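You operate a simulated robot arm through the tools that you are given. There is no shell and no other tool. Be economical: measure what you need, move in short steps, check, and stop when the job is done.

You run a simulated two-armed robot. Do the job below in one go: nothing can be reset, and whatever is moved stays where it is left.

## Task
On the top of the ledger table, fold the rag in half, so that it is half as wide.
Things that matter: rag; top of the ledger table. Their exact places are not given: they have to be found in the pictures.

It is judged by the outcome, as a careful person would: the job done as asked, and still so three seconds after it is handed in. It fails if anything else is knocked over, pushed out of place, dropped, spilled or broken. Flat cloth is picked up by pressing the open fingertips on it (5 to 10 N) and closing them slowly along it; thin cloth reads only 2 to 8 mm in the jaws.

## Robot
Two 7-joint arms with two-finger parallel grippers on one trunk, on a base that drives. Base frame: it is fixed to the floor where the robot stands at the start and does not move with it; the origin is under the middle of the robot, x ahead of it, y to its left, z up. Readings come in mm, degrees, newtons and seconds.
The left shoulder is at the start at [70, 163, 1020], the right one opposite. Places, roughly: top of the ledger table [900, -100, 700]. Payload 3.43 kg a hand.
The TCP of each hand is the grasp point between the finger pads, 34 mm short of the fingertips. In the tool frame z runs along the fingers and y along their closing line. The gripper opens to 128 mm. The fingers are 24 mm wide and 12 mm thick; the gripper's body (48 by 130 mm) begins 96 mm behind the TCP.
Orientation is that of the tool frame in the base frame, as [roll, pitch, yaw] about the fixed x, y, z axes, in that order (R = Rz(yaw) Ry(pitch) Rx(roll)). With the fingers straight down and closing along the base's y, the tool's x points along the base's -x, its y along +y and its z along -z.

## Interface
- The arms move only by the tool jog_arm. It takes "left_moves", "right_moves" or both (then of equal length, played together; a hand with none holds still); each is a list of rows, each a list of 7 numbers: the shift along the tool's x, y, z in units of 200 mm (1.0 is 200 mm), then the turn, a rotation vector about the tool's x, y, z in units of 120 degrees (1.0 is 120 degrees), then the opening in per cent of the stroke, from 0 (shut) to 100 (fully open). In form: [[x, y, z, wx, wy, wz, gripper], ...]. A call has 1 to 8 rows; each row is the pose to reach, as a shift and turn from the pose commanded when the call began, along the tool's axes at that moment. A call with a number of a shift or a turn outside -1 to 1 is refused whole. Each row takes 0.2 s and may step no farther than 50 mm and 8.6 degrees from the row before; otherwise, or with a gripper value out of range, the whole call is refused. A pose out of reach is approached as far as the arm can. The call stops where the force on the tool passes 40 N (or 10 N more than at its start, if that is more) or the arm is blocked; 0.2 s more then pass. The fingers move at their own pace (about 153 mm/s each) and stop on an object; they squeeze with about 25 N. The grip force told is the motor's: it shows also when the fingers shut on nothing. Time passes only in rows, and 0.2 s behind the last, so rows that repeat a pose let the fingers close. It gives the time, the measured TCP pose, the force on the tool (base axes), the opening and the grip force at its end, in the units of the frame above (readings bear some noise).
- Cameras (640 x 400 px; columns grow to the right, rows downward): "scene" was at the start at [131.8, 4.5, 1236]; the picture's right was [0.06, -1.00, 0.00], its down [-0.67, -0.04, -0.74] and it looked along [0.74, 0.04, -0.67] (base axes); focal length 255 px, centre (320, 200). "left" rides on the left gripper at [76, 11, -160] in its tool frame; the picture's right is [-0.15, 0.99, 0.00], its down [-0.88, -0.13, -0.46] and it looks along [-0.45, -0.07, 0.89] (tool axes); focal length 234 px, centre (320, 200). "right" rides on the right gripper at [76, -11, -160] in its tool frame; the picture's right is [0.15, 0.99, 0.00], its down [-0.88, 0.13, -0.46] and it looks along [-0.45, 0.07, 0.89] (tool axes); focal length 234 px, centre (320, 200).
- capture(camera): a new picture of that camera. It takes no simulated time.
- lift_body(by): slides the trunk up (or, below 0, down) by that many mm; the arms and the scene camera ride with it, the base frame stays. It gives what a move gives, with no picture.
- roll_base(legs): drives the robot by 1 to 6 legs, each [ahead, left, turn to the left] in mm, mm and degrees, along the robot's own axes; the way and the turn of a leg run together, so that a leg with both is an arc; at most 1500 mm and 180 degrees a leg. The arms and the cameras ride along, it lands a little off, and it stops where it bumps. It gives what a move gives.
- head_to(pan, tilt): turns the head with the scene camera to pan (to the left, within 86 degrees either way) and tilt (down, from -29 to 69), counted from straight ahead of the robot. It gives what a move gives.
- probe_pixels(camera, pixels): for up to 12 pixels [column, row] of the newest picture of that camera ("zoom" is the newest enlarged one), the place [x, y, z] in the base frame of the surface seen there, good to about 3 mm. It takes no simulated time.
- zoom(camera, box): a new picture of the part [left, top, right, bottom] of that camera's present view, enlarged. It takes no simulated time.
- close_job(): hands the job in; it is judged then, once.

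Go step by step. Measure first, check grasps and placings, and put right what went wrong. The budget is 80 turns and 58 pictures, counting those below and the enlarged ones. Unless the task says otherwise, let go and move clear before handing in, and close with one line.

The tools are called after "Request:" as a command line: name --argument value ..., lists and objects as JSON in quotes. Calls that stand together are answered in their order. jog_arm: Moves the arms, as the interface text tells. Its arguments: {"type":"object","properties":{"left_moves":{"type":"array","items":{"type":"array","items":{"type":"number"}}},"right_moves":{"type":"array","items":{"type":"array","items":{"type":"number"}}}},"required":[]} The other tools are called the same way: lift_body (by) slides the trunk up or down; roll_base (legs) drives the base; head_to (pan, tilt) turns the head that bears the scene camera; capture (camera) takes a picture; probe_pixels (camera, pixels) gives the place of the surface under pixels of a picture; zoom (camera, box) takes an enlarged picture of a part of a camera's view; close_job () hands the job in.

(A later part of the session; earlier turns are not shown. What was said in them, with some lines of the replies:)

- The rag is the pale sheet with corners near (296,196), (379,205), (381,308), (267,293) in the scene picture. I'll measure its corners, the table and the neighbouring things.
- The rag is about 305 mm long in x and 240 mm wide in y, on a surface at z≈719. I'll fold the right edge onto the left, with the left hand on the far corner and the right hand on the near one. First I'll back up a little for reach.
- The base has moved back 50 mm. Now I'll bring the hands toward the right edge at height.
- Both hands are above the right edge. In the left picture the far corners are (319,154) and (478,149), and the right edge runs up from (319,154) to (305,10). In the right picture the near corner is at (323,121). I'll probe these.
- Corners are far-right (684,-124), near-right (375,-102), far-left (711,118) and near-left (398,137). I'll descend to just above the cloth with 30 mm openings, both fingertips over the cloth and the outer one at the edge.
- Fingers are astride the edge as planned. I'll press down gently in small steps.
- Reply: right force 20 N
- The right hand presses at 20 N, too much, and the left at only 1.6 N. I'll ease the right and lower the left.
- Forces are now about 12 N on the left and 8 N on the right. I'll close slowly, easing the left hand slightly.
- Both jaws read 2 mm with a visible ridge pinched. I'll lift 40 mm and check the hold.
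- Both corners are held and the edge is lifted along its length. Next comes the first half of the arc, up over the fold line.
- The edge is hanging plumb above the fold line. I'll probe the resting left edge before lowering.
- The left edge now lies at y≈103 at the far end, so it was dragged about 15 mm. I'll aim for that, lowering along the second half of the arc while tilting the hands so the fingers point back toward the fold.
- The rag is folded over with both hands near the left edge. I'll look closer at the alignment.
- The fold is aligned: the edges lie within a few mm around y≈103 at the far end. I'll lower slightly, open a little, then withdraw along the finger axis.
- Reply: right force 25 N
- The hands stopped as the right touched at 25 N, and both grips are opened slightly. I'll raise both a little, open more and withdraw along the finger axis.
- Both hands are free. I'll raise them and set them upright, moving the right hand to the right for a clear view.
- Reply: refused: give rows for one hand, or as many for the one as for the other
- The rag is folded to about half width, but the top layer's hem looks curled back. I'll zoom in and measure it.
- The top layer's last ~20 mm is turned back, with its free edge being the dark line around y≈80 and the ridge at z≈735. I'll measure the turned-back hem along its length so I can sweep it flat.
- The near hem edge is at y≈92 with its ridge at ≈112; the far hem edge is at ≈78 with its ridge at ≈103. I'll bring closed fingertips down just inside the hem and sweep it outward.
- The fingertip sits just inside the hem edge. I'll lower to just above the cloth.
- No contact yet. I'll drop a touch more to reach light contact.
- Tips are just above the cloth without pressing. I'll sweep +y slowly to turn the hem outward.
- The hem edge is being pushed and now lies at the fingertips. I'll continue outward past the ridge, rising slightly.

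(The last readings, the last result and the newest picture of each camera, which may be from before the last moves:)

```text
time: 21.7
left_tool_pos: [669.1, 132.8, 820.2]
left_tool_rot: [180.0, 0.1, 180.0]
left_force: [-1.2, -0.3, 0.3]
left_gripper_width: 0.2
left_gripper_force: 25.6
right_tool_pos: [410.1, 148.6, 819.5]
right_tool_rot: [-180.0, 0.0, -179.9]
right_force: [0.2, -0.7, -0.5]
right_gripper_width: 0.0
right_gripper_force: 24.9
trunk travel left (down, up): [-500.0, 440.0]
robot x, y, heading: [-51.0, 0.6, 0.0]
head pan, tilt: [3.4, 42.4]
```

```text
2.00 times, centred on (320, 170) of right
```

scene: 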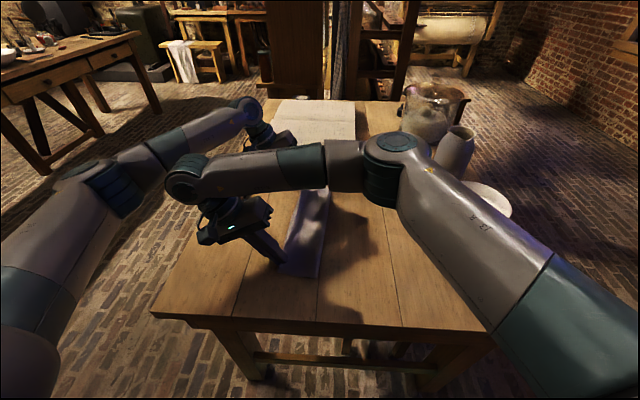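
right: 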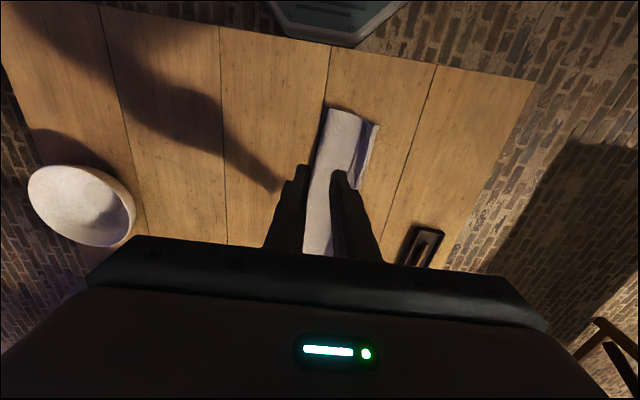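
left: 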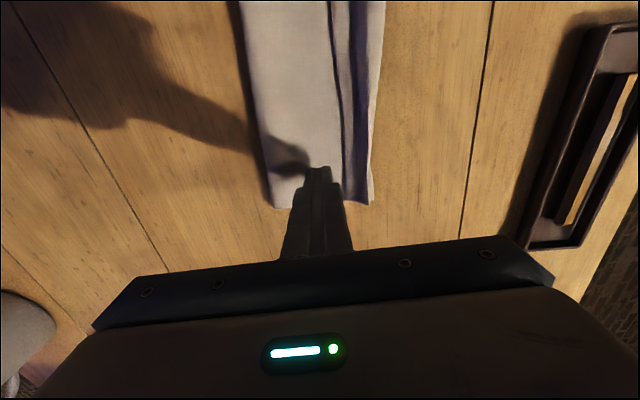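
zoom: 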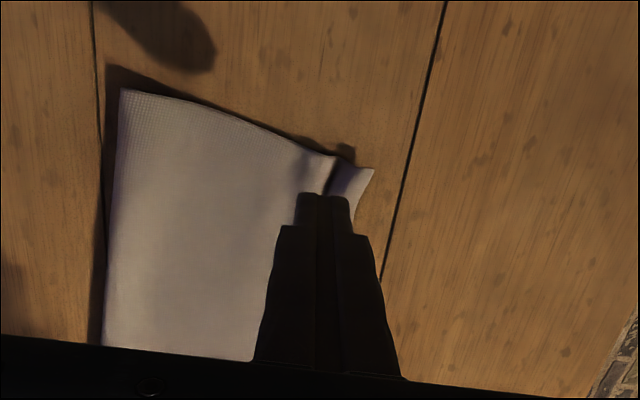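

The hem flipped out nicely. I'll raise the hands clear and check the whole rag.

Request:
jog_arm --left_moves '[[0, 0.05, -0.2, 0, 0, 0, 0], [0, 0.2, -0.4, 0, 0, 0, 0], [0, 0.35, -0.6, 0, 0, 0, 0], [0, 0.45, -0.7, 0, 0, 0, 0], [0, 0.5, -0.7, 0, 0, 0, 0], [0, 0.5, -0.7, 0, 0, 0, 0], [0, 0.5, -0.7, 0, 0, 0, 0]]' --right_moves '[[0, 0, -0.2, 0, 0, 0, 0], [0, -0.1, -0.4, 0, 0, 0, 0], [0, -0.25, -0.6, 0, 0, 0, 0], [0, -0.45, -0.7, 0, 0, 0, 0], [0, -0.65, -0.7, 0, 0, 0, 0], [0, -0.85, -0.7, 0, 0, 0, 0], [0, -1, -0.7, 0, 0, 0, 0]]'

Request:
zoom --camera "scene" --box '[260, 160, 400, 300]'

Request:
capture --camera "left"

Request:
capture --camera "right"

```text
time: 23.3
left_tool_pos: [671.8, 234.1, 957.7]
left_tool_rot: [-180.0, 0.0, -180.0]
left_force: [-1.0, 0.5, -0.6]
left_gripper_width: 0.0
left_gripper_force: 25.5
right_tool_pos: [413.5, -54.0, 958.1]
right_tool_rot: [179.9, 0.0, 180.0]
right_force: [0.5, 0.8, -0.1]
right_gripper_width: 0.2
right_gripper_force: 25.1
trunk travel left (down, up): [-500.0, 440.0]
robot x, y, heading: [-47.0, -1.9, -0.0]
head pan, tilt: [3.4, 42.4]
```

```text
2.86 times, centred on (330, 230) of scene
```

zoom: 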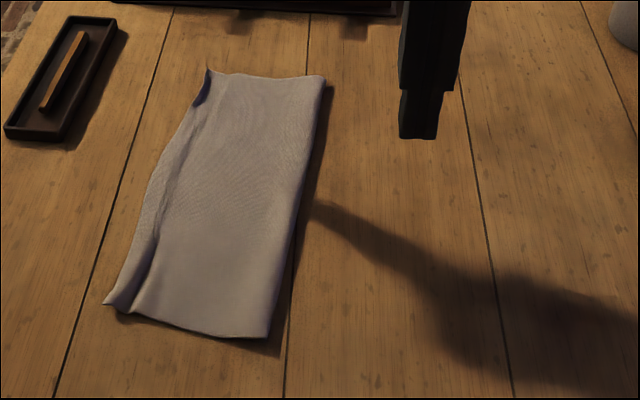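

```text
21 pictures are left
```

left: 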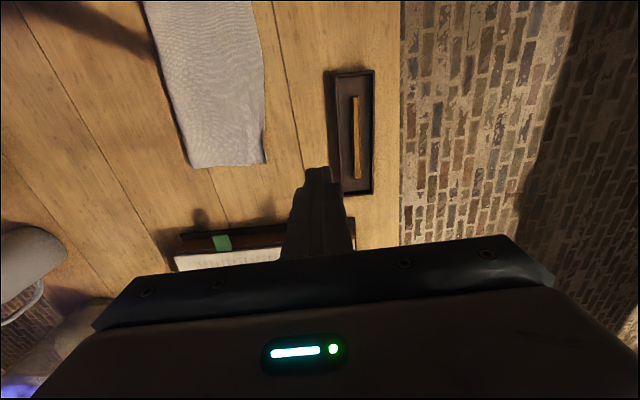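

```text
20 pictures are left
```

right: 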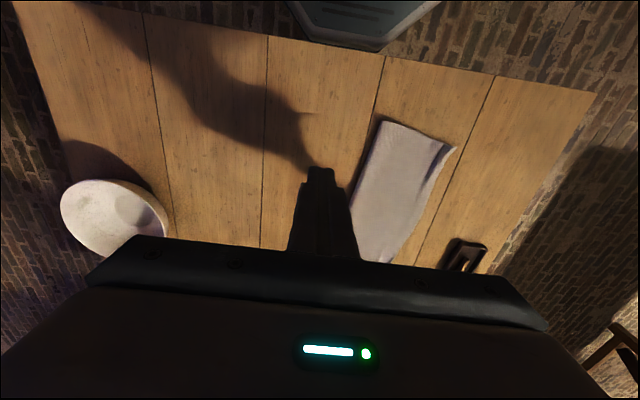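

The hem is now out along the whole edge; only the near-left and far-left corners remain slightly rumpled. I'll measure them and zoom in.

Request:
probe_pixels --camera "left" --pixels '[[190, 167], [265, 161], [265, 130], [265, 60], [160, 60], [260, 20], [225, 100], [262, 150]]'

Request:
probe_pixels --camera "right" --pixels '[[384, 121], [452, 148], [443, 146], [436, 150], [440, 170], [420, 215], [410, 170], [425, 142]]'

Request:
zoom --camera "right" --box '[340, 100, 480, 200]'

Request:
zoom --camera "left" --box '[180, 60, 320, 180]'

```text
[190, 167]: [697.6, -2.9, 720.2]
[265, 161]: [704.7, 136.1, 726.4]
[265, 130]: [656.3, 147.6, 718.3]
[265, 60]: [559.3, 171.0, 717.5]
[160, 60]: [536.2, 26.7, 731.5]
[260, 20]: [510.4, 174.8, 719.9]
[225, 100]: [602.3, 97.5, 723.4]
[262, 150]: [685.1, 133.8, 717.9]
```

```text
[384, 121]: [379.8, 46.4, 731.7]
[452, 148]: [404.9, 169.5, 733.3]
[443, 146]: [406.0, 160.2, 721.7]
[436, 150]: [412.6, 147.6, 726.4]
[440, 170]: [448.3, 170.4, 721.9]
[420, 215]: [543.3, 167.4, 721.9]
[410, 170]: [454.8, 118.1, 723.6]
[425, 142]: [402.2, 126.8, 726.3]
```

```text
4.00 times, centred on (410, 150) of right
```

zoom: 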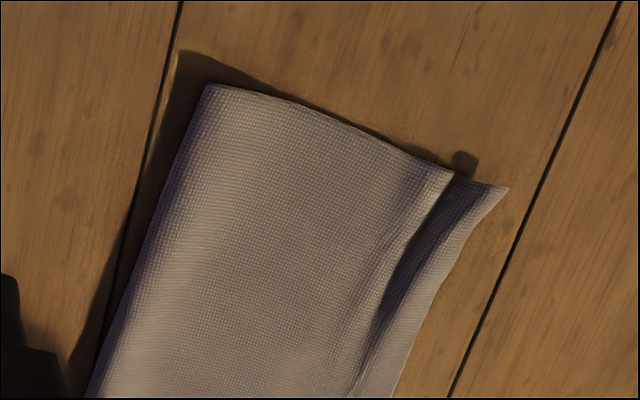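

```text
3.33 times, centred on (250, 120) of left
```

zoom: 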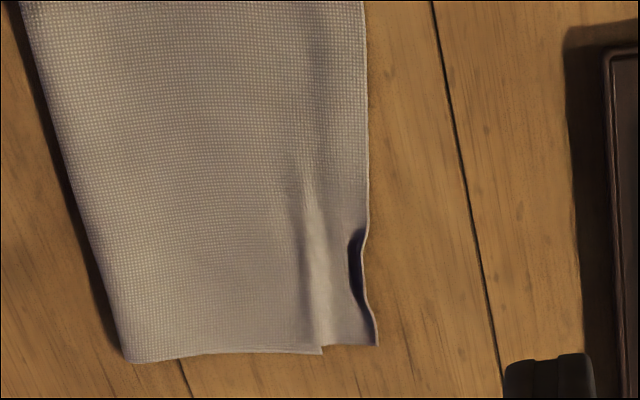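

The footprint is ~140 mm, not 121: the top layer overhangs the lower edge (at y≈103–122) by 30–50 mm, since the folded-back hem was longer than I allowed for. I'll regrasp the top layer's edge at (655,147) and (440,170) and relay the fold, starting by moving above it.

Request:
jog_arm --left_moves '[[0.02, -0.2, 0.05, 0, 0, 0, 15.6], [0.05, -0.4, 0.15, 0, 0, 0, 15.6], [0.085, -0.495, 0.3, 0, 0, 0, 15.6], [0.085, -0.495, 0.5, 0, 0, 0, 15.6], [0.085, -0.495, 0.7, 0, 0, 0, 15.6], [0.085, -0.495, 0.82, 0, 0, 0, 15.6], [0.085, -0.495, 0.9, 0, 0, 0, 15.6]]' --right_moves '[[-0.03, 0.2, 0, 0, 0, 0, 15.6], [-0.06, 0.4, 0.08, 0, 0, 0, 15.6], [-0.1, 0.6, 0.16, 0, 0, 0, 15.6], [-0.13, 0.79, 0.24, 0, 0, 0, 15.6], [-0.1325, 0.95, 0.36, 0, 0, 0, 15.6], [-0.1325, 1.0, 0.56, 0, 0, 0, 15.6], [-0.1325, 1.0, 0.75, 0, 0, 0, 15.6]]'

Request:
jog_arm --left_moves '[[0, 0, 0.03, 0, 0, 0, 15.6], [0, 0, 0.06, 0, 0, 0, 15.6], [0, 0, 0.06, 0, 0, 0, 15.6]]' --right_moves '[[0, 0.06, 0.1, 0, 0, 0, 15.6], [0, 0.06, 0.2, 0, 0, 0, 15.6], [0, 0.06, 0.2, 0, 0, 0, 15.6]]'

Request:
capture --camera "left"

Request:
capture --camera "right"

```text
time: 24.9
left_tool_pos: [654.4, 133.4, 778.0]
left_tool_rot: [179.9, 0.0, 180.0]
left_force: [-0.6, -0.3, 0.2]
left_gripper_width: 20.0
left_gripper_force: 0.1
right_tool_pos: [442.6, 148.8, 807.9]
right_tool_rot: [-180.0, 0.0, 179.9]
right_force: [0.6, 1.4, 0.0]
right_gripper_width: 19.9
right_gripper_force: 0.0
trunk travel left (down, up): [-500.0, 440.0]
robot x, y, heading: [-49.5, -1.8, -0.3]
head pan, tilt: [3.4, 42.4]
```

```text
time: 25.7
left_tool_pos: [654.2, 134.1, 765.2]
left_tool_rot: [-179.9, 0.0, -180.0]
left_force: [0.0, -0.6, 0.8]
left_gripper_width: 19.9
left_gripper_force: 0.0
right_tool_pos: [440.6, 159.3, 769.5]
right_tool_rot: [180.0, 0.0, -180.0]
right_force: [-0.6, -0.3, 0.8]
right_gripper_width: 20.1
right_gripper_force: 0.0
trunk travel left (down, up): [-500.0, 440.0]
robot x, y, heading: [-50.5, 1.2, 0.1]
head pan, tilt: [3.4, 42.4]
```

```text
17 pictures are left
```

left: 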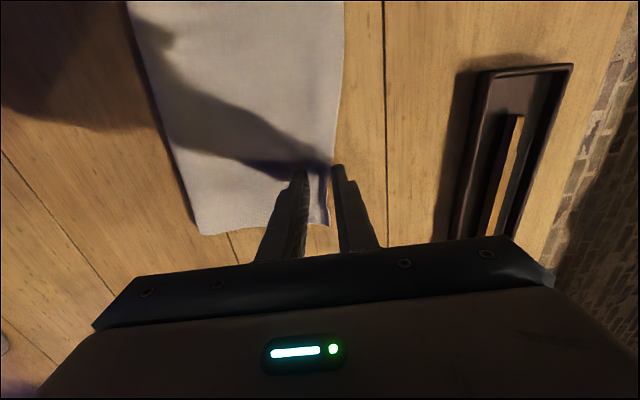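

```text
16 pictures are left
```

right: 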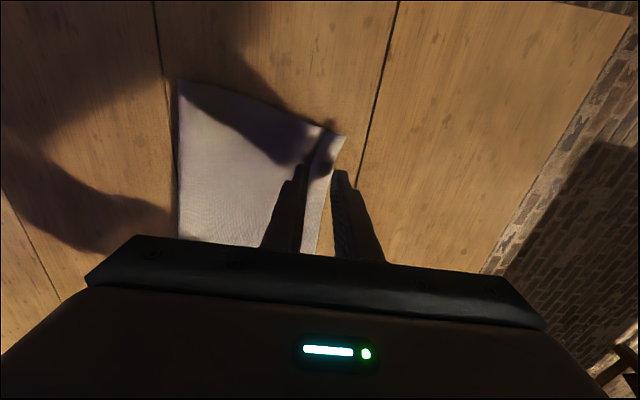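

Fingers straddle the edge. I'll probe the edge next to the fingers to be exact.

Request:
probe_pixels --camera "left" --pixels '[[331, 155], [328, 180], [328, 210], [338, 100], [342, 50], [168, 155]]'

Request:
probe_pixels --camera "right" --pixels '[[343, 138], [335, 155], [327, 185], [320, 220], [325, 132], [316, 127], [181, 85]]'

```text
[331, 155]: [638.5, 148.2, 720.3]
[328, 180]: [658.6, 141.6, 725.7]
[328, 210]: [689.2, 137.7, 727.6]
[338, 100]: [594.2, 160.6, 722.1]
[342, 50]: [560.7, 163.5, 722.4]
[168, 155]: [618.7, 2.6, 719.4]
```

```text
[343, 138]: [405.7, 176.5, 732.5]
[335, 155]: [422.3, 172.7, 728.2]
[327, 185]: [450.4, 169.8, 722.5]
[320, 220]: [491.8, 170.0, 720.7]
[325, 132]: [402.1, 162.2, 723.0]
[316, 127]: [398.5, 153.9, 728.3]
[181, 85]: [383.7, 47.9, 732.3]
```

Edge at the left hand is y≈143 and at the right ≈171. I'll shift the left hand 3 mm inward and press both down.

Request:
jog_arm --left_moves '[[0, -0.015, 0.02, 0, 0, 0, 15.6], [0, -0.015, 0.04, 0, 0, 0, 15.6], [0, -0.015, 0.05, 0, 0, 0, 15.6]]' --right_moves '[[0, 0, 0.03, 0, 0, 0, 15.6], [0, 0, 0.055, 0, 0, 0, 15.6], [0, 0, 0.065, 0, 0, 0, 15.6]]'

```text
time: 26.5
left_tool_pos: [653.4, 131.0, 756.8]
left_tool_rot: [-179.9, 0.0, -180.0]
left_force: [-0.1, 0.2, 0.6]
left_gripper_width: 20.2
left_gripper_force: 0.1
right_tool_pos: [440.7, 159.6, 754.9]
right_tool_rot: [179.8, 0.0, 180.0]
right_force: [0.6, -0.2, 3.6]
right_gripper_width: 19.7
right_gripper_force: 0.2
trunk travel left (down, up): [-500.0, 440.0]
robot x, y, heading: [-50.3, -2.9, -0.2]
head pan, tilt: [3.4, 42.4]
```

Request:
jog_arm --left_moves '[[0, 0, 0.006, 0, 0, 0, 15.6], [0, 0, 0.009, 0, 0, 0, 15.6]]' --right_moves '[[0, 0, 0.003, 0, 0, 0, 15.6], [0, 0, 0.003, 0, 0, 0, 15.6]]'

```text
time: 27.1
left_tool_pos: [653.2, 131.5, 755.6]
left_tool_rot: [-180.0, 0.2, -179.9]
left_force: [1.1, 0.8, 3.4]
left_gripper_width: 19.9
left_gripper_force: 0.1
right_tool_pos: [438.8, 160.2, 755.7]
right_tool_rot: [179.9, 0.1, -179.9]
right_force: [2.1, 0.1, 11.8]
right_gripper_width: 20.1
right_gripper_force: 0.0
trunk travel left (down, up): [-500.0, 440.0]
robot x, y, heading: [-51.6, -3.7, -0.0]
head pan, tilt: [3.4, 42.4]
```

Contact is 3 N left and 12 N right. I'll add a touch on the left, ease the right a touch and close slowly.

Request:
jog_arm --left_moves '[[0, 0, 0.004, 0, 0, 0, 15.6], [0, 0, 0.004, 0, 0, 0, 12], [0, 0, 0.004, 0, 0, 0, 8], [0, 0, 0.004, 0, 0, 0, 5], [0, 0, 0.004, 0, 0, 0, 2], [0, 0, 0.004, 0, 0, 0, 0], [0, 0, 0.004, 0, 0, 0, 0], [0, 0, 0.004, 0, 0, 0, 0]]' --right_moves '[[0, 0, -0.001, 0, 0, 0, 15.6], [0, 0, -0.001, 0, 0, 0, 12], [0, 0, -0.001, 0, 0, 0, 8], [0, 0, -0.001, 0, 0, 0, 5], [0, 0, -0.001, 0, 0, 0, 2], [0, 0, -0.001, 0, 0, 0, 0], [0, 0, -0.001, 0, 0, 0, 0], [0, 0, -0.001, 0, 0, 0, 0]]'

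```text
time: 28.9
left_tool_pos: [652.0, 131.9, 755.1]
left_tool_rot: [180.0, 0.1, 180.0]
left_force: [0.5, -0.2, 14.0]
left_gripper_width: 2.0
left_gripper_force: 25.4
right_tool_pos: [439.3, 159.4, 755.8]
right_tool_rot: [180.0, 0.1, 180.0]
right_force: [0.4, -0.7, 4.8]
right_gripper_width: 2.1
right_gripper_force: 24.7
trunk travel left (down, up): [-500.0, 440.0]
robot x, y, heading: [-47.1, 2.6, 0.1]
head pan, tilt: [3.4, 42.4]
```

Both jaws read 2 mm. I'll lift the upper edge back up over the fold line and a bit beyond, so the lower layer lies flat again.

Request:
jog_arm --left_moves '[[0.005, -0.05, -0.125, 0, 0, 0, 0], [0.015, -0.175, -0.25, 0, 0, 0, 0], [0.03, -0.35, -0.375, 0, 0, 0, 0], [0.045, -0.525, -0.45, 0, 0, 0, 0], [0.055, -0.65, -0.475, 0, 0, 0, 0], [0.065, -0.73, -0.475, 0, 0, 0, 0], [0.065, -0.73, -0.475, 0, 0, 0, 0]]' --right_moves '[[0.005, -0.05, -0.125, 0, 0, 0, 0], [0.015, -0.2, -0.25, 0, 0, 0, 0], [0.03, -0.375, -0.375, 0, 0, 0, 0], [0.045, -0.55, -0.45, 0, 0, 0, 0], [0.055, -0.7, -0.475, 0, 0, 0, 0], [0.065, -0.77, -0.475, 0, 0, 0, 0], [0.065, -0.77, -0.475, 0, 0, 0, 0]]'

Request:
capture --camera "left"

Request:
capture --camera "right"

```text
time: 30.5
left_tool_pos: [640.1, -13.1, 849.1]
left_tool_rot: [180.0, 0.0, 179.9]
left_force: [-0.7, 0.7, 0.1]
left_gripper_width: 1.9
left_gripper_force: 25.0
right_tool_pos: [427.0, 6.4, 850.7]
right_tool_rot: [-179.9, 0.0, -179.9]
right_force: [-0.3, -0.5, -0.3]
right_gripper_width: 2.0
right_gripper_force: 24.8
trunk travel left (down, up): [-500.0, 440.0]
robot x, y, heading: [-50.1, -0.2, -0.2]
head pan, tilt: [3.4, 42.4]
```

```text
15 pictures are left
```

left: 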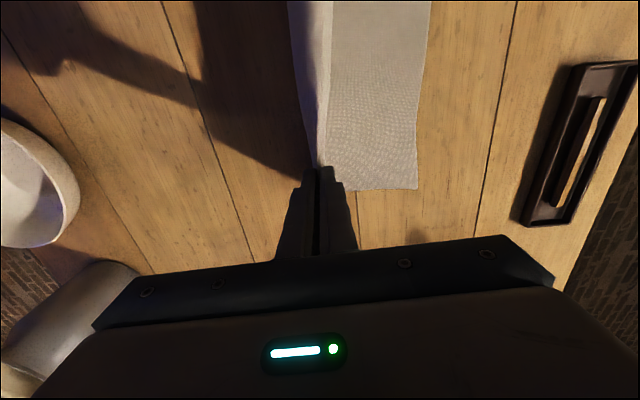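

```text
14 pictures are left
```

right: 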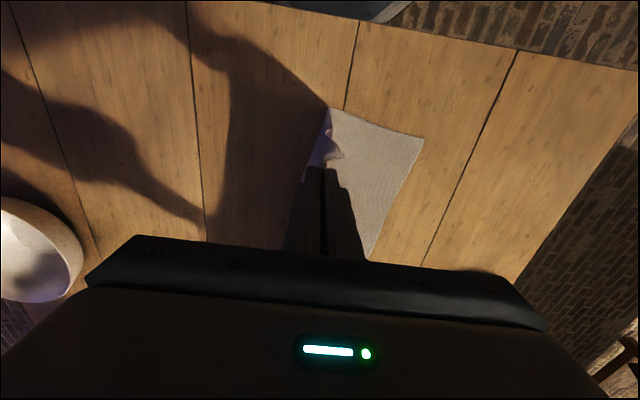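

The upper layer hangs and the lower layer lies flat. Now I'll probe the lower edge.

Request:
probe_pixels --camera "left" --pixels '[[416, 187], [415, 150], [421, 100], [427, 40], [333, 180], [340, 100]]'

Request:
probe_pixels --camera "right" --pixels '[[422, 139], [410, 170], [390, 220], [332, 110], [345, 112], [325, 125], [324, 150]]'

```text
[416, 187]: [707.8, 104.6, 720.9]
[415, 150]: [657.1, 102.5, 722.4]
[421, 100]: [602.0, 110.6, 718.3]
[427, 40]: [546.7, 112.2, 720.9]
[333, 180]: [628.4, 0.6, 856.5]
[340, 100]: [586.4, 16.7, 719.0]
```

```text
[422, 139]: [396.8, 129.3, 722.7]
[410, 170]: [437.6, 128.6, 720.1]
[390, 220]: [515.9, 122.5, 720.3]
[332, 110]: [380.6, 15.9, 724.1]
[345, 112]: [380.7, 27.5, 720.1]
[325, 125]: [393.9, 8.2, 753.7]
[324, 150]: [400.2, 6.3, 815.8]
```

The lower edge is at y≈102 (far grip) and ≈128 (near grip), so the grips should land at y≈80 and ≈106. I'll lay the edge down along the arc, keeping the hands vertical.

Request:
jog_arm --left_moves '[[-0.02, 0.125, 0.02, 0, 0, 0, 0], [-0.04, 0.25, 0.08, 0, 0, 0, 0], [-0.055, 0.35, 0.17, 0, 0, 0, 0], [-0.07, 0.415, 0.27, 0, 0, 0, 0], [-0.08, 0.455, 0.37, 0, 0, 0, 0], [-0.08, 0.465, 0.43, 0, 0, 0, 0], [-0.08, 0.465, 0.43, 0, 0, 0, 0]]' --right_moves '[[-0.02, 0.135, 0.02, 0, 0, 0, 0], [-0.04, 0.27, 0.08, 0, 0, 0, 0], [-0.055, 0.38, 0.17, 0, 0, 0, 0], [-0.07, 0.45, 0.27, 0, 0, 0, 0], [-0.08, 0.49, 0.37, 0, 0, 0, 0], [-0.08, 0.5, 0.43, 0, 0, 0, 0], [-0.08, 0.5, 0.43, 0, 0, 0, 0]]'

Request:
zoom --camera "left" --box '[180, 0, 420, 220]'

Request:
zoom --camera "right" --box '[180, 50, 420, 270]'

```text
time: 32.1
left_tool_pos: [654.6, 80.5, 761.9]
left_tool_rot: [-180.0, 0.0, -180.0]
left_force: [-1.9, 0.2, 1.4]
left_gripper_width: 2.0
left_gripper_force: 24.9
right_tool_pos: [441.7, 105.9, 764.6]
right_tool_rot: [180.0, 0.0, 179.9]
right_force: [0.2, 0.2, 2.1]
right_gripper_width: 1.7
right_gripper_force: 25.1
trunk travel left (down, up): [-500.0, 440.0]
robot x, y, heading: [-51.1, 1.3, -0.1]
head pan, tilt: [3.4, 42.4]
```

```text
1.82 times, centred on (300, 110) of left
```

zoom: 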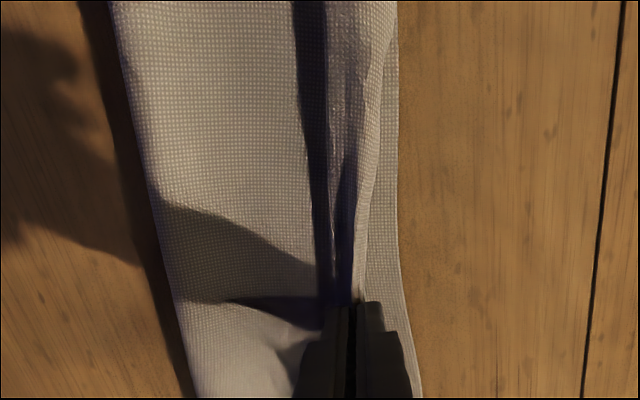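

```text
1.82 times, centred on (300, 160) of right
```

zoom: 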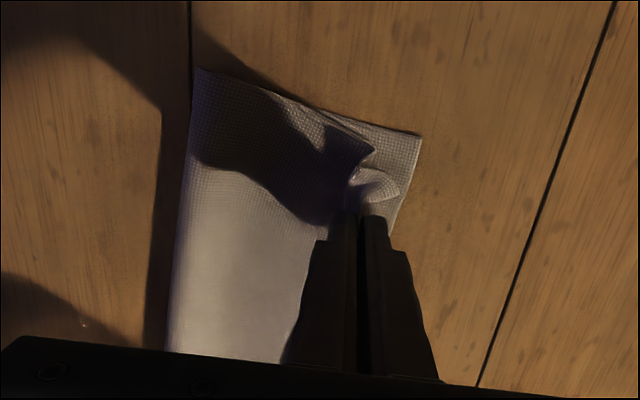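

The upper edge is near the lower one, with the pinched ridge in the jaws. I'll lower to light contact and open slowly so the fingers spread the ridge flat.

Request:
jog_arm --left_moves '[[0, 0, 0.01, 0, 0, 0, 0], [0, 0, 0.02, 0, 0, 0, 0]]' --right_moves '[[0, 0, 0.01, 0, 0, 0, 0], [0, 0, 0.02, 0, 0, 0, 0]]'

```text
time: 32.7
left_tool_pos: [655.8, 77.8, 759.3]
left_tool_rot: [180.0, 0.2, -179.9]
left_force: [1.5, 0.2, 8.2]
left_gripper_width: 2.2
left_gripper_force: 24.7
right_tool_pos: [441.0, 106.0, 758.1]
right_tool_rot: [179.9, 0.0, 179.9]
right_force: [1.6, 0.1, -0.3]
right_gripper_width: 1.9
right_gripper_force: 25.2
trunk travel left (down, up): [-500.0, 440.0]
robot x, y, heading: [-52.3, -1.5, 0.0]
head pan, tilt: [3.4, 42.4]
```

Contact is light. I'll open slowly while shifting outward so the outer finger draws the hem out.

Request:
jog_arm --left_moves '[[0, 0.01, 0, 0, 0, 0, 4], [0, 0.02, 0, 0, 0, 0, 8], [0, 0.03, 0, 0, 0, 0, 12], [0, 0.045, 0, 0, 0, 0, 16], [0, 0.06, 0, 0, 0, 0, 20], [0, 0.06, -0.05, 0, 0, 0, 20], [0, 0.06, -0.2, 0, 0, 0, 20], [0, 0.06, -0.4, 0, 0, 0, 20]]' --right_moves '[[0, 0.01, 0.006, 0, 0, 0, 4], [0, 0.02, 0.006, 0, 0, 0, 8], [0, 0.03, 0.006, 0, 0, 0, 12], [0, 0.045, 0.006, 0, 0, 0, 16], [0, 0.06, 0.006, 0, 0, 0, 20], [0, 0.06, -0.05, 0, 0, 0, 20], [0, 0.06, -0.2, 0, 0, 0, 20], [0, 0.06, -0.4, 0, 0, 0, 20]]'

Request:
jog_arm --left_moves '[[0, 0.15, -0.15, 0, 0, 0, 20], [0, 0.35, -0.25, 0, 0, 0, 20], [0, 0.55, -0.35, 0, 0, 0, 20], [0, 0.75, -0.45, 0, 0, 0, 20], [0, 0.75, -0.45, 0, 0, 0, 20]]' --right_moves '[[0, -0.1, -0.2, 0, 0, 0, 20], [0, -0.3, -0.3, 0, 0, 0, 20], [0, -0.5, -0.4, 0, 0, 0, 20], [0, -0.72, -0.45, 0, 0, 0, 20], [0, -0.95, -0.45, 0, 0, 0, 20]]'

Request:
zoom --camera "scene" --box '[260, 160, 400, 300]'

Request:
capture --camera "left"

```text
time: 34.5
left_tool_pos: [654.1, 91.4, 837.5]
left_tool_rot: [180.0, 0.0, -179.9]
left_force: [-0.5, 0.4, -0.5]
left_gripper_width: 25.9
left_gripper_force: 0.2
right_tool_pos: [440.3, 119.5, 841.4]
right_tool_rot: [-180.0, 0.0, -179.9]
right_force: [0.9, 0.3, 0.3]
right_gripper_width: 25.5
right_gripper_force: 0.2
trunk travel left (down, up): [-500.0, 440.0]
robot x, y, heading: [-48.2, 3.5, -0.2]
head pan, tilt: [3.4, 42.4]
```

```text
time: 35.7
left_tool_pos: [655.8, 238.6, 930.3]
left_tool_rot: [179.9, 0.0, 179.9]
left_force: [-0.6, 0.2, 0.0]
left_gripper_width: 26.0
left_gripper_force: 0.0
right_tool_pos: [445.9, -73.3, 929.0]
right_tool_rot: [179.9, 0.0, -180.0]
right_force: [0.8, 0.2, 0.0]
right_gripper_width: 25.4
right_gripper_force: 0.1
trunk travel left (down, up): [-500.0, 440.0]
robot x, y, heading: [-45.6, -0.5, -0.0]
head pan, tilt: [3.4, 42.4]
```

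```text
2.86 times, centred on (330, 230) of scene
```

zoom: 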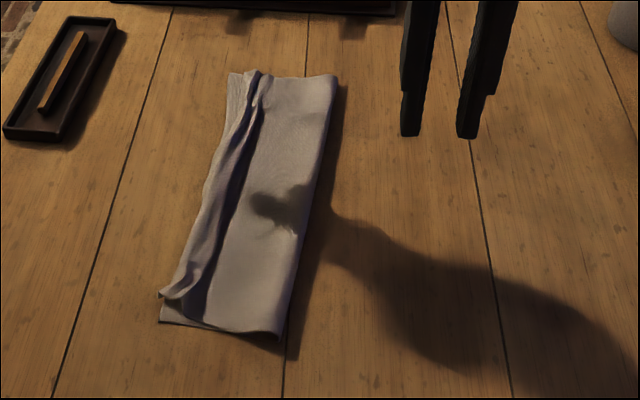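

```text
10 pictures are left
```

left: 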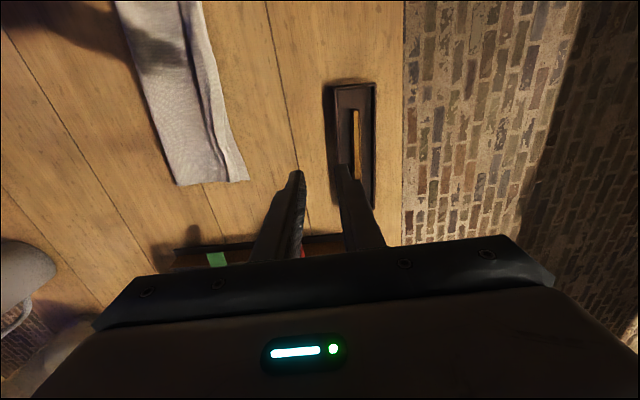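

Edges nearly align, but a pleat still stands along the upper hem. I'll probe it to sweep it flat outward, as worked before.

Request:
zoom --camera "left" --box '[110, 0, 270, 200]'

Request:
probe_pixels --camera "left" --pixels '[[176, 184], [247, 178], [240, 178], [236, 178], [226, 178], [220, 130], [215, 130], [208, 130], [200, 60], [192, 60], [213, 60], [128, 60]]'

```text
2.00 times, centred on (190, 100) of left
```

zoom: 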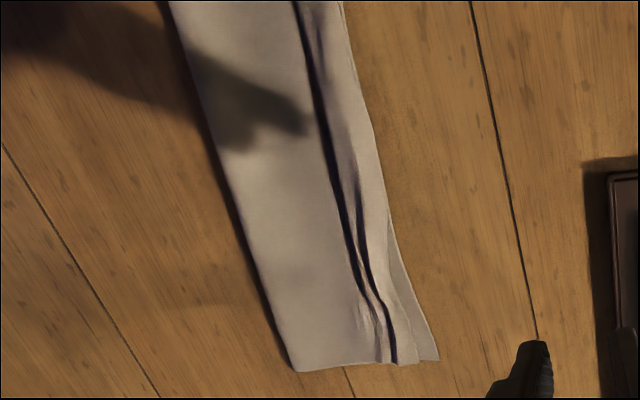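

```text
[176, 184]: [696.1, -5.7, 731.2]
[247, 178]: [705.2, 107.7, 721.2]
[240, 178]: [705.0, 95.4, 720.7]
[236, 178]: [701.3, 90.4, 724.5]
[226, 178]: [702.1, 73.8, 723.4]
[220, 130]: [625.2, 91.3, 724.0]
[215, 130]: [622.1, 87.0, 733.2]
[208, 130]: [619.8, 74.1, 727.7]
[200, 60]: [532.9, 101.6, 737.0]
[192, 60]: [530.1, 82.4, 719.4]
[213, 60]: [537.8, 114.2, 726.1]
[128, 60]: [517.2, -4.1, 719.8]
```

The footprint is now right (fold y≈-6, lower edge ≈108), with just a pleat at y≈74–90. I'll look at the near half to plan a spreading stroke.

Request:
zoom --camera "right" --box '[340, 80, 480, 220]'

```text
2.86 times, centred on (410, 150) of right
```

zoom: 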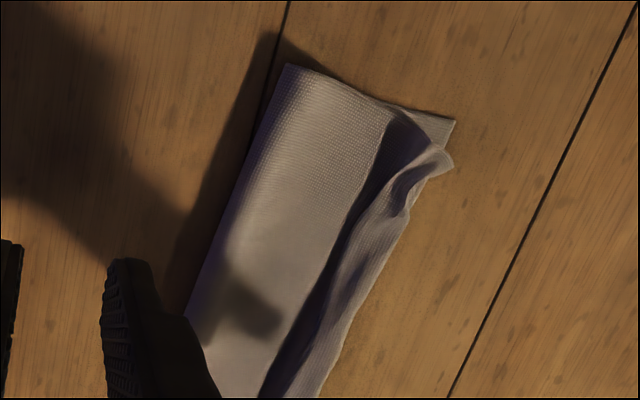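

Request:
probe_pixels --camera "zoom" --pixels '[[290, 68], [452, 122], [448, 165], [430, 160], [395, 112], [375, 175], [400, 195], [410, 200], [345, 240], [365, 245], [380, 250], [330, 340]]'

```text
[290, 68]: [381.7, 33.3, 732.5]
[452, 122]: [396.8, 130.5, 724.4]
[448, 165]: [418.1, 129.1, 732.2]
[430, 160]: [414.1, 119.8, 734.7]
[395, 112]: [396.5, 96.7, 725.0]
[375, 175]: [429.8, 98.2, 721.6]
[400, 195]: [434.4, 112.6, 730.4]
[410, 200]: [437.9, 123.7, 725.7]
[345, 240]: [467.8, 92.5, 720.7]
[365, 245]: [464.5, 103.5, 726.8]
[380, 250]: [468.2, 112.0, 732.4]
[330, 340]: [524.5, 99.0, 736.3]
```

The near end still hides slack in the pleat while the fold there sits ~20 mm too far in. I'll straddle the pleat with each gripper, press lightly and spread: near hand pinning the hem and drawing the top layer inward, far hand drawing the hem outward.

Request:
jog_arm --left_moves '[[-0.04, -0.2, 0.05, 0, 0, 0, 19], [-0.08, -0.42, 0.1, 0, 0, 0, 19], [-0.12, -0.63, 0.16, 0, 0, 0, 19], [-0.146, -0.79, 0.25, 0, 0, 0, 19], [-0.146, -0.798, 0.45, 0, 0, 0, 19], [-0.146, -0.798, 0.65, 0, 0, 0, 19], [-0.146, -0.798, 0.8, 0, 0, 0, 19]]' --right_moves '[[0.02, 0.2, 0.05, 0, 0, 0, 20], [0.04, 0.42, 0.1, 0, 0, 0, 20], [0.06, 0.65, 0.15, 0, 0, 0, 20], [0.08, 0.86, 0.25, 0, 0, 0, 20], [0.08, 0.905, 0.45, 0, 0, 0, 20], [0.08, 0.905, 0.65, 0, 0, 0, 20], [0.08, 0.905, 0.795, 0, 0, 0, 20]]'

Request:
jog_arm --left_moves '[[0, 0, 0.03, 0, 0, 0, 19], [0, 0, 0.06, 0, 0, 0, 19], [0, 0, 0.06, 0, 0, 0, 19]]' --right_moves '[[0, 0, 0.03, 0, 0, 0, 20], [0, 0, 0.06, 0, 0, 0, 20], [0, 0, 0.06, 0, 0, 0, 20]]'

Request:
capture --camera "left"

Request:
capture --camera "right"

```text
time: 37.3
left_tool_pos: [686.6, 79.8, 769.9]
left_tool_rot: [-179.9, 0.0, 180.0]
left_force: [1.0, 0.2, -0.3]
left_gripper_width: 24.1
left_gripper_force: 0.0
right_tool_pos: [425.7, 110.4, 770.9]
right_tool_rot: [180.0, 0.0, 180.0]
right_force: [-0.5, 0.3, -1.2]
right_gripper_width: 26.0
right_gripper_force: 0.0
trunk travel left (down, up): [-500.0, 440.0]
robot x, y, heading: [-52.0, -2.6, 0.0]
head pan, tilt: [3.4, 42.4]
```

```text
time: 38.1
left_tool_pos: [685.3, 81.0, 758.4]
left_tool_rot: [-179.9, -0.1, 180.0]
left_force: [1.2, 0.3, 0.0]
left_gripper_width: 24.2
left_gripper_force: 0.0
right_tool_pos: [425.6, 109.2, 759.0]
right_tool_rot: [179.9, 0.1, 179.9]
right_force: [0.7, 0.5, 0.4]
right_gripper_width: 25.6
right_gripper_force: 0.1
trunk travel left (down, up): [-500.0, 440.0]
robot x, y, heading: [-47.0, 1.3, -0.1]
head pan, tilt: [3.4, 42.4]
```

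```text
7 pictures are left
```

left: 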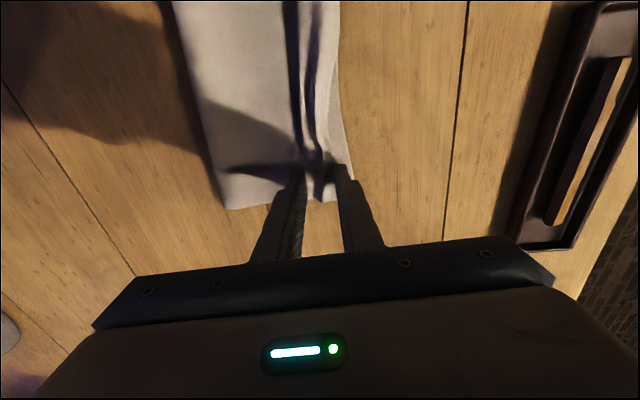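

```text
6 pictures are left
```

right: 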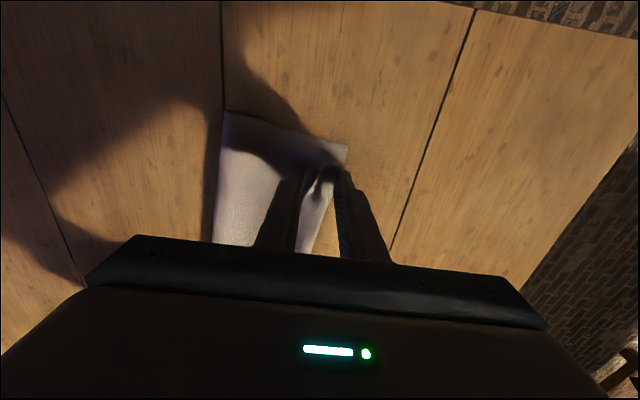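

Pleats are straddled on both hands. I'll press to light contact.

Request:
jog_arm --left_moves '[[0, 0, 0.008, 0, 0, 0, 19], [0, 0, 0.012, 0, 0, 0, 19]]' --right_moves '[[0, 0, 0.008, 0, 0, 0, 20], [0, 0, 0.014, 0, 0, 0, 20]]'

```text
time: 38.7
left_tool_pos: [684.0, 80.4, 756.6]
left_tool_rot: [-180.0, 0.2, -179.9]
left_force: [0.6, 0.2, 7.1]
left_gripper_width: 24.3
left_gripper_force: 0.1
right_tool_pos: [425.4, 108.9, 756.1]
right_tool_rot: [179.9, 0.1, -180.0]
right_force: [0.5, -0.7, 5.2]
right_gripper_width: 25.2
right_gripper_force: 0.0
trunk travel left (down, up): [-500.0, 440.0]
robot x, y, heading: [-44.8, 0.4, 0.2]
head pan, tilt: [3.4, 42.4]
```

Forces are 7 N and 5 N, which is right. Now the spreading strokes, then a straight lift.

Request:
jog_arm --left_moves '[[0, 0.01, 0, 0, 0, 0, 22], [0, 0.02, 0, 0, 0, 0, 25], [0, 0.03, 0, 0, 0, 0, 28], [0, 0.038, 0, 0, 0, 0, 31], [0, 0.045, 0, 0, 0, 0, 33], [0, 0.045, 0, 0, 0, 0, 33], [0, 0.045, -0.1, 0, 0, 0, 33], [0, 0.045, -0.3, 0, 0, 0, 33]]' --right_moves '[[0, -0.017, 0, 0, 0, 0, 25.4], [0, -0.034, 0, 0, 0, 0, 30.8], [0, -0.051, 0, 0, 0, 0, 36.2], [0, -0.068, 0, 0, 0, 0, 41.6], [0, -0.085, 0, 0, 0, 0, 47], [0, -0.085, 0, 0, 0, 0, 47], [0, -0.085, -0.1, 0, 0, 0, 47], [0, -0.085, -0.3, 0, 0, 0, 47]]'

Request:
jog_arm --left_moves '[[0, 0.15, -0.15, 0, 0, 0, 20], [0, 0.35, -0.25, 0, 0, 0, 20], [0, 0.55, -0.35, 0, 0, 0, 20], [0, 0.75, -0.45, 0, 0, 0, 20], [0, 0.75, -0.45, 0, 0, 0, 20]]' --right_moves '[[0, -0.1, -0.2, 0, 0, 0, 20], [0, -0.3, -0.3, 0, 0, 0, 20], [0, -0.5, -0.4, 0, 0, 0, 20], [0, -0.72, -0.45, 0, 0, 0, 20], [0, -0.95, -0.45, 0, 0, 0, 20]]'

Request:
zoom --camera "scene" --box '[260, 160, 400, 300]'

```text
time: 40.5
left_tool_pos: [684.0, 90.5, 815.2]
left_tool_rot: [180.0, 0.1, 180.0]
left_force: [0.4, -0.2, -0.3]
left_gripper_width: 41.9
left_gripper_force: 0.1
right_tool_pos: [427.4, 92.4, 816.9]
right_tool_rot: [-180.0, 0.1, 180.0]
right_force: [-0.2, 0.5, 0.4]
right_gripper_width: 60.3
right_gripper_force: 0.0
trunk travel left (down, up): [-500.0, 440.0]
robot x, y, heading: [-50.2, -1.1, 0.1]
head pan, tilt: [3.4, 42.4]
```

```text
time: 41.7
left_tool_pos: [686.0, 237.7, 904.9]
left_tool_rot: [179.9, 0.0, 180.0]
left_force: [1.1, -0.5, -0.2]
left_gripper_width: 25.7
left_gripper_force: 0.1
right_tool_pos: [427.8, -98.1, 904.4]
right_tool_rot: [179.9, 0.0, 180.0]
right_force: [0.0, 0.8, 0.3]
right_gripper_width: 25.5
right_gripper_force: 0.1
trunk travel left (down, up): [-500.0, 440.0]
robot x, y, heading: [-50.5, -2.6, -0.2]
head pan, tilt: [3.4, 42.4]
```

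```text
2.86 times, centred on (330, 230) of scene
```

zoom: 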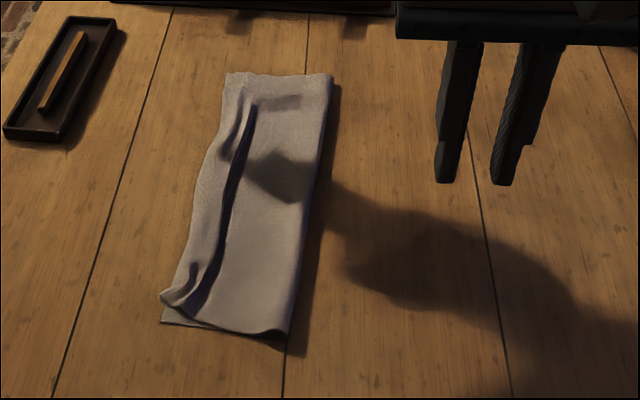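

The spreading stroke flattened the ends; a ridge remains in the middle and a little at the near corner. I'll probe it.

Request:
probe_pixels --camera "zoom" --pixels '[[232, 74], [330, 76], [205, 175], [225, 180], [240, 175], [190, 245], [207, 245], [222, 245], [162, 292], [185, 300], [287, 332], [163, 320]]'

```text
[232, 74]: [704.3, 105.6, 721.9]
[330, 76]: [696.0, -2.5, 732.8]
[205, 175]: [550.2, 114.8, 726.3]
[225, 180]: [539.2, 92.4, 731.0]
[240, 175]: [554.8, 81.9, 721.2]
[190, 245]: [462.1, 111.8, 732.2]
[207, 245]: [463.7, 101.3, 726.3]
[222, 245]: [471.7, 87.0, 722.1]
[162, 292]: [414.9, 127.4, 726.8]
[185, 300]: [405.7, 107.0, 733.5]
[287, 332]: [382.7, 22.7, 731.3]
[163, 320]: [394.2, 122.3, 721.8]
```

The near fold moved in the right direction (33→23). I'll repeat: left hand on the middle ridge (x=570), right hand at the near corner (x=415).

Request:
jog_arm --left_moves '[[0.15, -0.17, 0, 0, 0, 0, 25], [0.3, -0.35, 0.03, 0, 0, 0, 25], [0.45, -0.53, 0.08, 0, 0, 0, 25], [0.58, -0.7, 0.15, 0, 0, 0, 25], [0.58, -0.74, 0.35, 0, 0, 0, 25], [0.58, -0.74, 0.55, 0, 0, 0, 25], [0.58, -0.74, 0.68, 0, 0, 0, 25], [0.58, -0.74, 0.725, 0, 0, 0, 25]]' --right_moves '[[0.02, 0.22, 0, 0, 0, 0, 21], [0.04, 0.44, 0.03, 0, 0, 0, 21], [0.05, 0.66, 0.06, 0, 0, 0, 21], [0.065, 0.86, 0.15, 0, 0, 0, 21], [0.065, 1.0, 0.33, 0, 0, 0, 21], [0.065, 1.0, 0.53, 0, 0, 0, 21], [0.065, 1.0, 0.67, 0, 0, 0, 21], [0.065, 1.0, 0.715, 0, 0, 0, 21]]'

Request:
jog_arm --left_moves '[[0, 0, 0.006, 0, 0, 0, 25], [0, 0, 0.012, 0, 0, 0, 25]]' --right_moves '[[0, 0.02, 0.01, 0, 0, 0, 21], [0, 0.02, 0.018, 0, 0, 0, 21]]'

```text
time: 43.5
left_tool_pos: [570.3, 93.4, 758.2]
left_tool_rot: [180.0, 0.1, 180.0]
left_force: [-0.2, -0.1, -0.2]
left_gripper_width: 31.9
left_gripper_force: 0.1
right_tool_pos: [415.6, 102.1, 761.5]
right_tool_rot: [179.9, 0.0, -180.0]
right_force: [-0.8, -0.2, -0.4]
right_gripper_width: 27.2
right_gripper_force: 0.1
trunk travel left (down, up): [-500.0, 440.0]
robot x, y, heading: [-50.4, -2.3, -0.0]
head pan, tilt: [3.4, 42.4]
```

```text
time: 44.1
left_tool_pos: [569.7, 92.1, 756.9]
left_tool_rot: [179.9, 0.0, 180.0]
left_force: [0.5, 1.1, 1.8]
left_gripper_width: 32.1
left_gripper_force: 0.5
right_tool_pos: [413.6, 106.2, 758.0]
right_tool_rot: [-179.9, 0.0, 180.0]
right_force: [-0.1, 0.8, 0.1]
right_gripper_width: 26.8
right_gripper_force: 0.0
trunk travel left (down, up): [-500.0, 440.0]
robot x, y, heading: [-46.1, -1.1, -0.0]
head pan, tilt: [3.4, 42.4]
```

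Request:
jog_arm --left_moves '[[0, 0, 0.003, 0, 0, 0, 25], [0, 0, 0.003, 0, 0, 0, 25]]' --right_moves '[[0, 0, 0.005, 0, 0, 0, 21], [0, 0, 0.009, 0, 0, 0, 21]]'

```text
time: 44.7
left_tool_pos: [569.7, 92.2, 757.0]
left_tool_rot: [180.0, 0.1, -180.0]
left_force: [1.0, 1.2, 5.7]
left_gripper_width: 32.4
left_gripper_force: 0.8
right_tool_pos: [413.7, 107.0, 758.5]
right_tool_rot: [-180.0, 0.0, -180.0]
right_force: [-0.1, 0.0, 1.0]
right_gripper_width: 26.8
right_gripper_force: 0.1
trunk travel left (down, up): [-500.0, 440.0]
robot x, y, heading: [-46.2, 1.7, -0.1]
head pan, tilt: [3.4, 42.4]
```

Left presses at 6 N and the right barely touches, so I'll press it slightly more within the stroke. Spreading both now, then lifting.

Request:
jog_arm --left_moves '[[0, 0, 0, 0, 0, 0, 25], [0, -0.003, 0, 0, 0, 0, 28], [0, -0.006, 0, 0, 0, 0, 31], [0, -0.01, 0, 0, 0, 0, 34], [0, -0.013, 0, 0, 0, 0, 37], [0, -0.013, 0, 0, 0, 0, 37], [0, -0.013, -0.1, 0, 0, 0, 37], [0, -0.013, -0.3, 0, 0, 0, 37]]' --right_moves '[[0, 0, 0.005, 0, 0, 0, 21], [0, -0.017, 0.006, 0, 0, 0, 28], [0, -0.034, 0.006, 0, 0, 0, 34], [0, -0.052, 0.006, 0, 0, 0, 40], [0, -0.07, 0.006, 0, 0, 0, 47], [0, -0.07, 0.006, 0, 0, 0, 47], [0, -0.07, -0.1, 0, 0, 0, 47], [0, -0.07, -0.3, 0, 0, 0, 47]]'

Request:
jog_arm --left_moves '[[0, 0.15, -0.15, 0, 0, 0, 20], [0, 0.35, -0.25, 0, 0, 0, 20], [0, 0.55, -0.35, 0, 0, 0, 20], [0, 0.75, -0.45, 0, 0, 0, 20], [0, 0.75, -0.45, 0, 0, 0, 20]]' --right_moves '[[0, -0.1, -0.2, 0, 0, 0, 20], [0, -0.3, -0.3, 0, 0, 0, 20], [0, -0.5, -0.4, 0, 0, 0, 20], [0, -0.72, -0.45, 0, 0, 0, 20], [0, -0.95, -0.45, 0, 0, 0, 20]]'

Request:
zoom --camera "scene" --box '[260, 160, 400, 300]'

```text
time: 46.5
left_tool_pos: [567.7, 91.1, 816.4]
left_tool_rot: [179.9, 0.0, -180.0]
left_force: [-0.3, -0.4, 1.0]
left_gripper_width: 47.3
left_gripper_force: 0.1
right_tool_pos: [413.2, 92.3, 819.7]
right_tool_rot: [-179.9, -0.1, -179.9]
right_force: [-0.3, 0.6, 0.3]
right_gripper_width: 60.3
right_gripper_force: 0.1
trunk travel left (down, up): [-500.0, 440.0]
robot x, y, heading: [-52.1, 2.1, -0.1]
head pan, tilt: [3.4, 42.4]
```

```text
time: 47.7
left_tool_pos: [569.7, 238.6, 906.7]
left_tool_rot: [179.9, 0.0, 179.9]
left_force: [0.8, -0.6, 0.0]
left_gripper_width: 25.4
left_gripper_force: 0.2
right_tool_pos: [412.5, -99.6, 908.0]
right_tool_rot: [179.9, 0.1, -179.9]
right_force: [-0.2, -0.5, 0.3]
right_gripper_width: 25.6
right_gripper_force: 0.1
trunk travel left (down, up): [-500.0, 440.0]
robot x, y, heading: [-46.5, 1.2, 0.1]
head pan, tilt: [3.4, 42.4]
```

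```text
2.86 times, centred on (330, 230) of scene
```

zoom: 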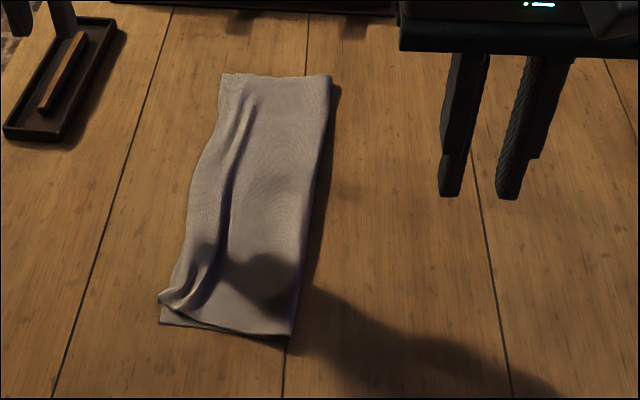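

Much flatter now, with only mild wrinkles left. I'll check the dimensions.

Request:
probe_pixels --camera "zoom" --pixels '[[222, 76], [328, 77], [198, 165], [315, 175], [187, 230], [306, 240], [160, 295], [163, 322], [291, 334], [215, 240], [195, 275], [238, 140]]'

```text
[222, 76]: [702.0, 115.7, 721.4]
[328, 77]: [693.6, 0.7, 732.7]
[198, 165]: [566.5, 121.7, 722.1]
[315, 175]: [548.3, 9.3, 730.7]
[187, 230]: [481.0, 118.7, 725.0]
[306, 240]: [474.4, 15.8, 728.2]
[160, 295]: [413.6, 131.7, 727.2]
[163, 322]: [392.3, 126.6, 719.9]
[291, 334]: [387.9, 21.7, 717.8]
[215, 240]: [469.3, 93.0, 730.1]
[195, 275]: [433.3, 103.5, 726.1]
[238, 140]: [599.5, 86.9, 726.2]
```

The width is 112–118 mm all along against 242 mm originally, so it is half. One more light stroke with the right hand at x=450 will calm the near wrinkle.

Request:
jog_arm --right_moves '[[-0.05, 0.22, 0, 0, 0, 0, 23.5], [-0.1, 0.44, 0.03, 0, 0, 0, 23.5], [-0.15, 0.66, 0.06, 0, 0, 0, 23.5], [-0.1875, 0.86, 0.15, 0, 0, 0, 23.5], [-0.1875, 1.0, 0.33, 0, 0, 0, 23.5], [-0.1875, 1.0, 0.53, 0, 0, 0, 23.5], [-0.1875, 1.0, 0.69, 0, 0, 0, 23.5], [-0.1875, 1.0, 0.745, 0, 0, 0, 23.5]]'

Request:
jog_arm --right_moves '[[0, 0.015, 0.006, 0, 0, 0, 23.5], [0, 0.015, 0.012, 0, 0, 0, 23.5]]'

```text
time: 49.5
left_tool_pos: [571.1, 240.7, 905.8]
left_tool_rot: [-179.9, 0.0, -180.0]
left_force: [0.1, 0.4, -0.7]
left_gripper_width: 25.4
left_gripper_force: 0.0
right_tool_pos: [451.4, 101.7, 757.4]
right_tool_rot: [-180.0, 0.0, 180.0]
right_force: [0.8, -0.1, 1.1]
right_gripper_width: 30.3
right_gripper_force: 0.0
trunk travel left (down, up): [-500.0, 440.0]
robot x, y, heading: [-48.8, 3.7, 0.1]
head pan, tilt: [3.4, 42.4]
```

```text
time: 50.1
left_tool_pos: [570.7, 241.0, 905.5]
left_tool_rot: [179.9, 0.0, -180.0]
left_force: [-1.0, 0.7, -0.2]
left_gripper_width: 25.6
left_gripper_force: 0.1
right_tool_pos: [449.2, 105.9, 755.7]
right_tool_rot: [179.9, 0.0, -179.9]
right_force: [-0.2, -1.1, 2.9]
right_gripper_width: 30.3
right_gripper_force: 0.3
trunk travel left (down, up): [-500.0, 440.0]
robot x, y, heading: [-50.4, -0.0, 0.1]
head pan, tilt: [3.4, 42.4]
```

Light contact at 3 N. I'll make the spreading stroke, lift and move clear.

Request:
jog_arm --right_moves '[[0, 0, 0.004, 0, 0, 0, 23.5], [0, -0.017, 0.004, 0, 0, 0, 29], [0, -0.034, 0.004, 0, 0, 0, 34], [0, -0.052, 0.004, 0, 0, 0, 39], [0, -0.068, 0.004, 0, 0, 0, 44], [0, -0.068, 0.004, 0, 0, 0, 44], [0, -0.068, -0.1, 0, 0, 0, 44], [0, -0.068, -0.3, 0, 0, 0, 44]]'

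Request:
jog_arm --right_moves '[[0, -0.1, -0.2, 0, 0, 0, 20], [0, -0.3, -0.3, 0, 0, 0, 20], [0, -0.5, -0.4, 0, 0, 0, 20], [0, -0.72, -0.45, 0, 0, 0, 20], [0, -0.95, -0.45, 0, 0, 0, 20]]'

Request:
zoom --camera "scene" --box '[260, 160, 400, 300]'

Request:
capture --camera "scene"

```text
time: 51.9
left_tool_pos: [569.3, 241.9, 905.0]
left_tool_rot: [179.9, 0.1, 180.0]
left_force: [-0.4, 0.5, 0.1]
left_gripper_width: 25.5
left_gripper_force: 0.0
right_tool_pos: [448.0, 92.4, 816.2]
right_tool_rot: [180.0, 0.1, 180.0]
right_force: [0.9, -0.9, 0.0]
right_gripper_width: 56.3
right_gripper_force: 0.2
trunk travel left (down, up): [-500.0, 440.0]
robot x, y, heading: [-48.3, 1.5, -0.1]
head pan, tilt: [3.4, 42.4]
```

```text
time: 53.1
left_tool_pos: [570.6, 238.5, 906.5]
left_tool_rot: [180.0, 0.0, -180.0]
left_force: [-0.8, 0.2, 0.5]
left_gripper_width: 25.6
left_gripper_force: 0.0
right_tool_pos: [448.6, -97.6, 907.0]
right_tool_rot: [179.9, 0.0, -180.0]
right_force: [-0.2, 0.2, 0.1]
right_gripper_width: 25.5
right_gripper_force: 0.1
trunk travel left (down, up): [-500.0, 440.0]
robot x, y, heading: [-49.4, 4.9, 0.1]
head pan, tilt: [3.4, 42.4]
```

```text
2.86 times, centred on (330, 230) of scene
```

zoom: 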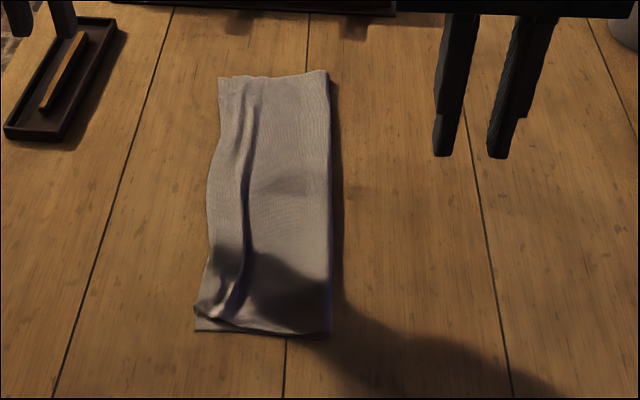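

```text
2 pictures are left
```

scene: 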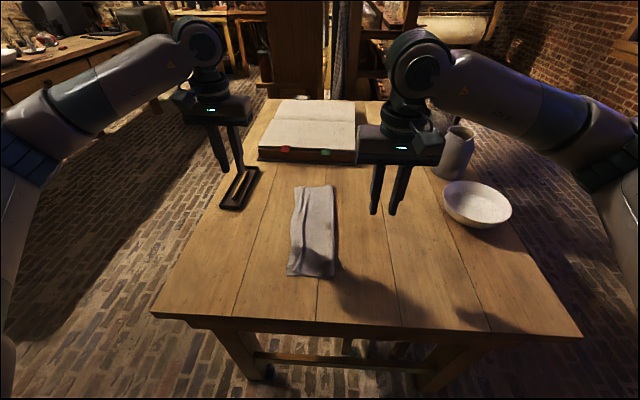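

The scene shows the rag folded along its length to about half its width, at pixels (287–340, 186–278). It lies on the table with the layers aligned apart from small wrinkles. The hands are clear and nothing else has moved, so I'll hand in.

Request:
close_job

```text
The job is handed in.
```

The rag is folded in half on the ledger table, about 115 mm wide where it was about 242 mm. A few mild wrinkles remain along the hem, and nothing else on the table was disturbed.
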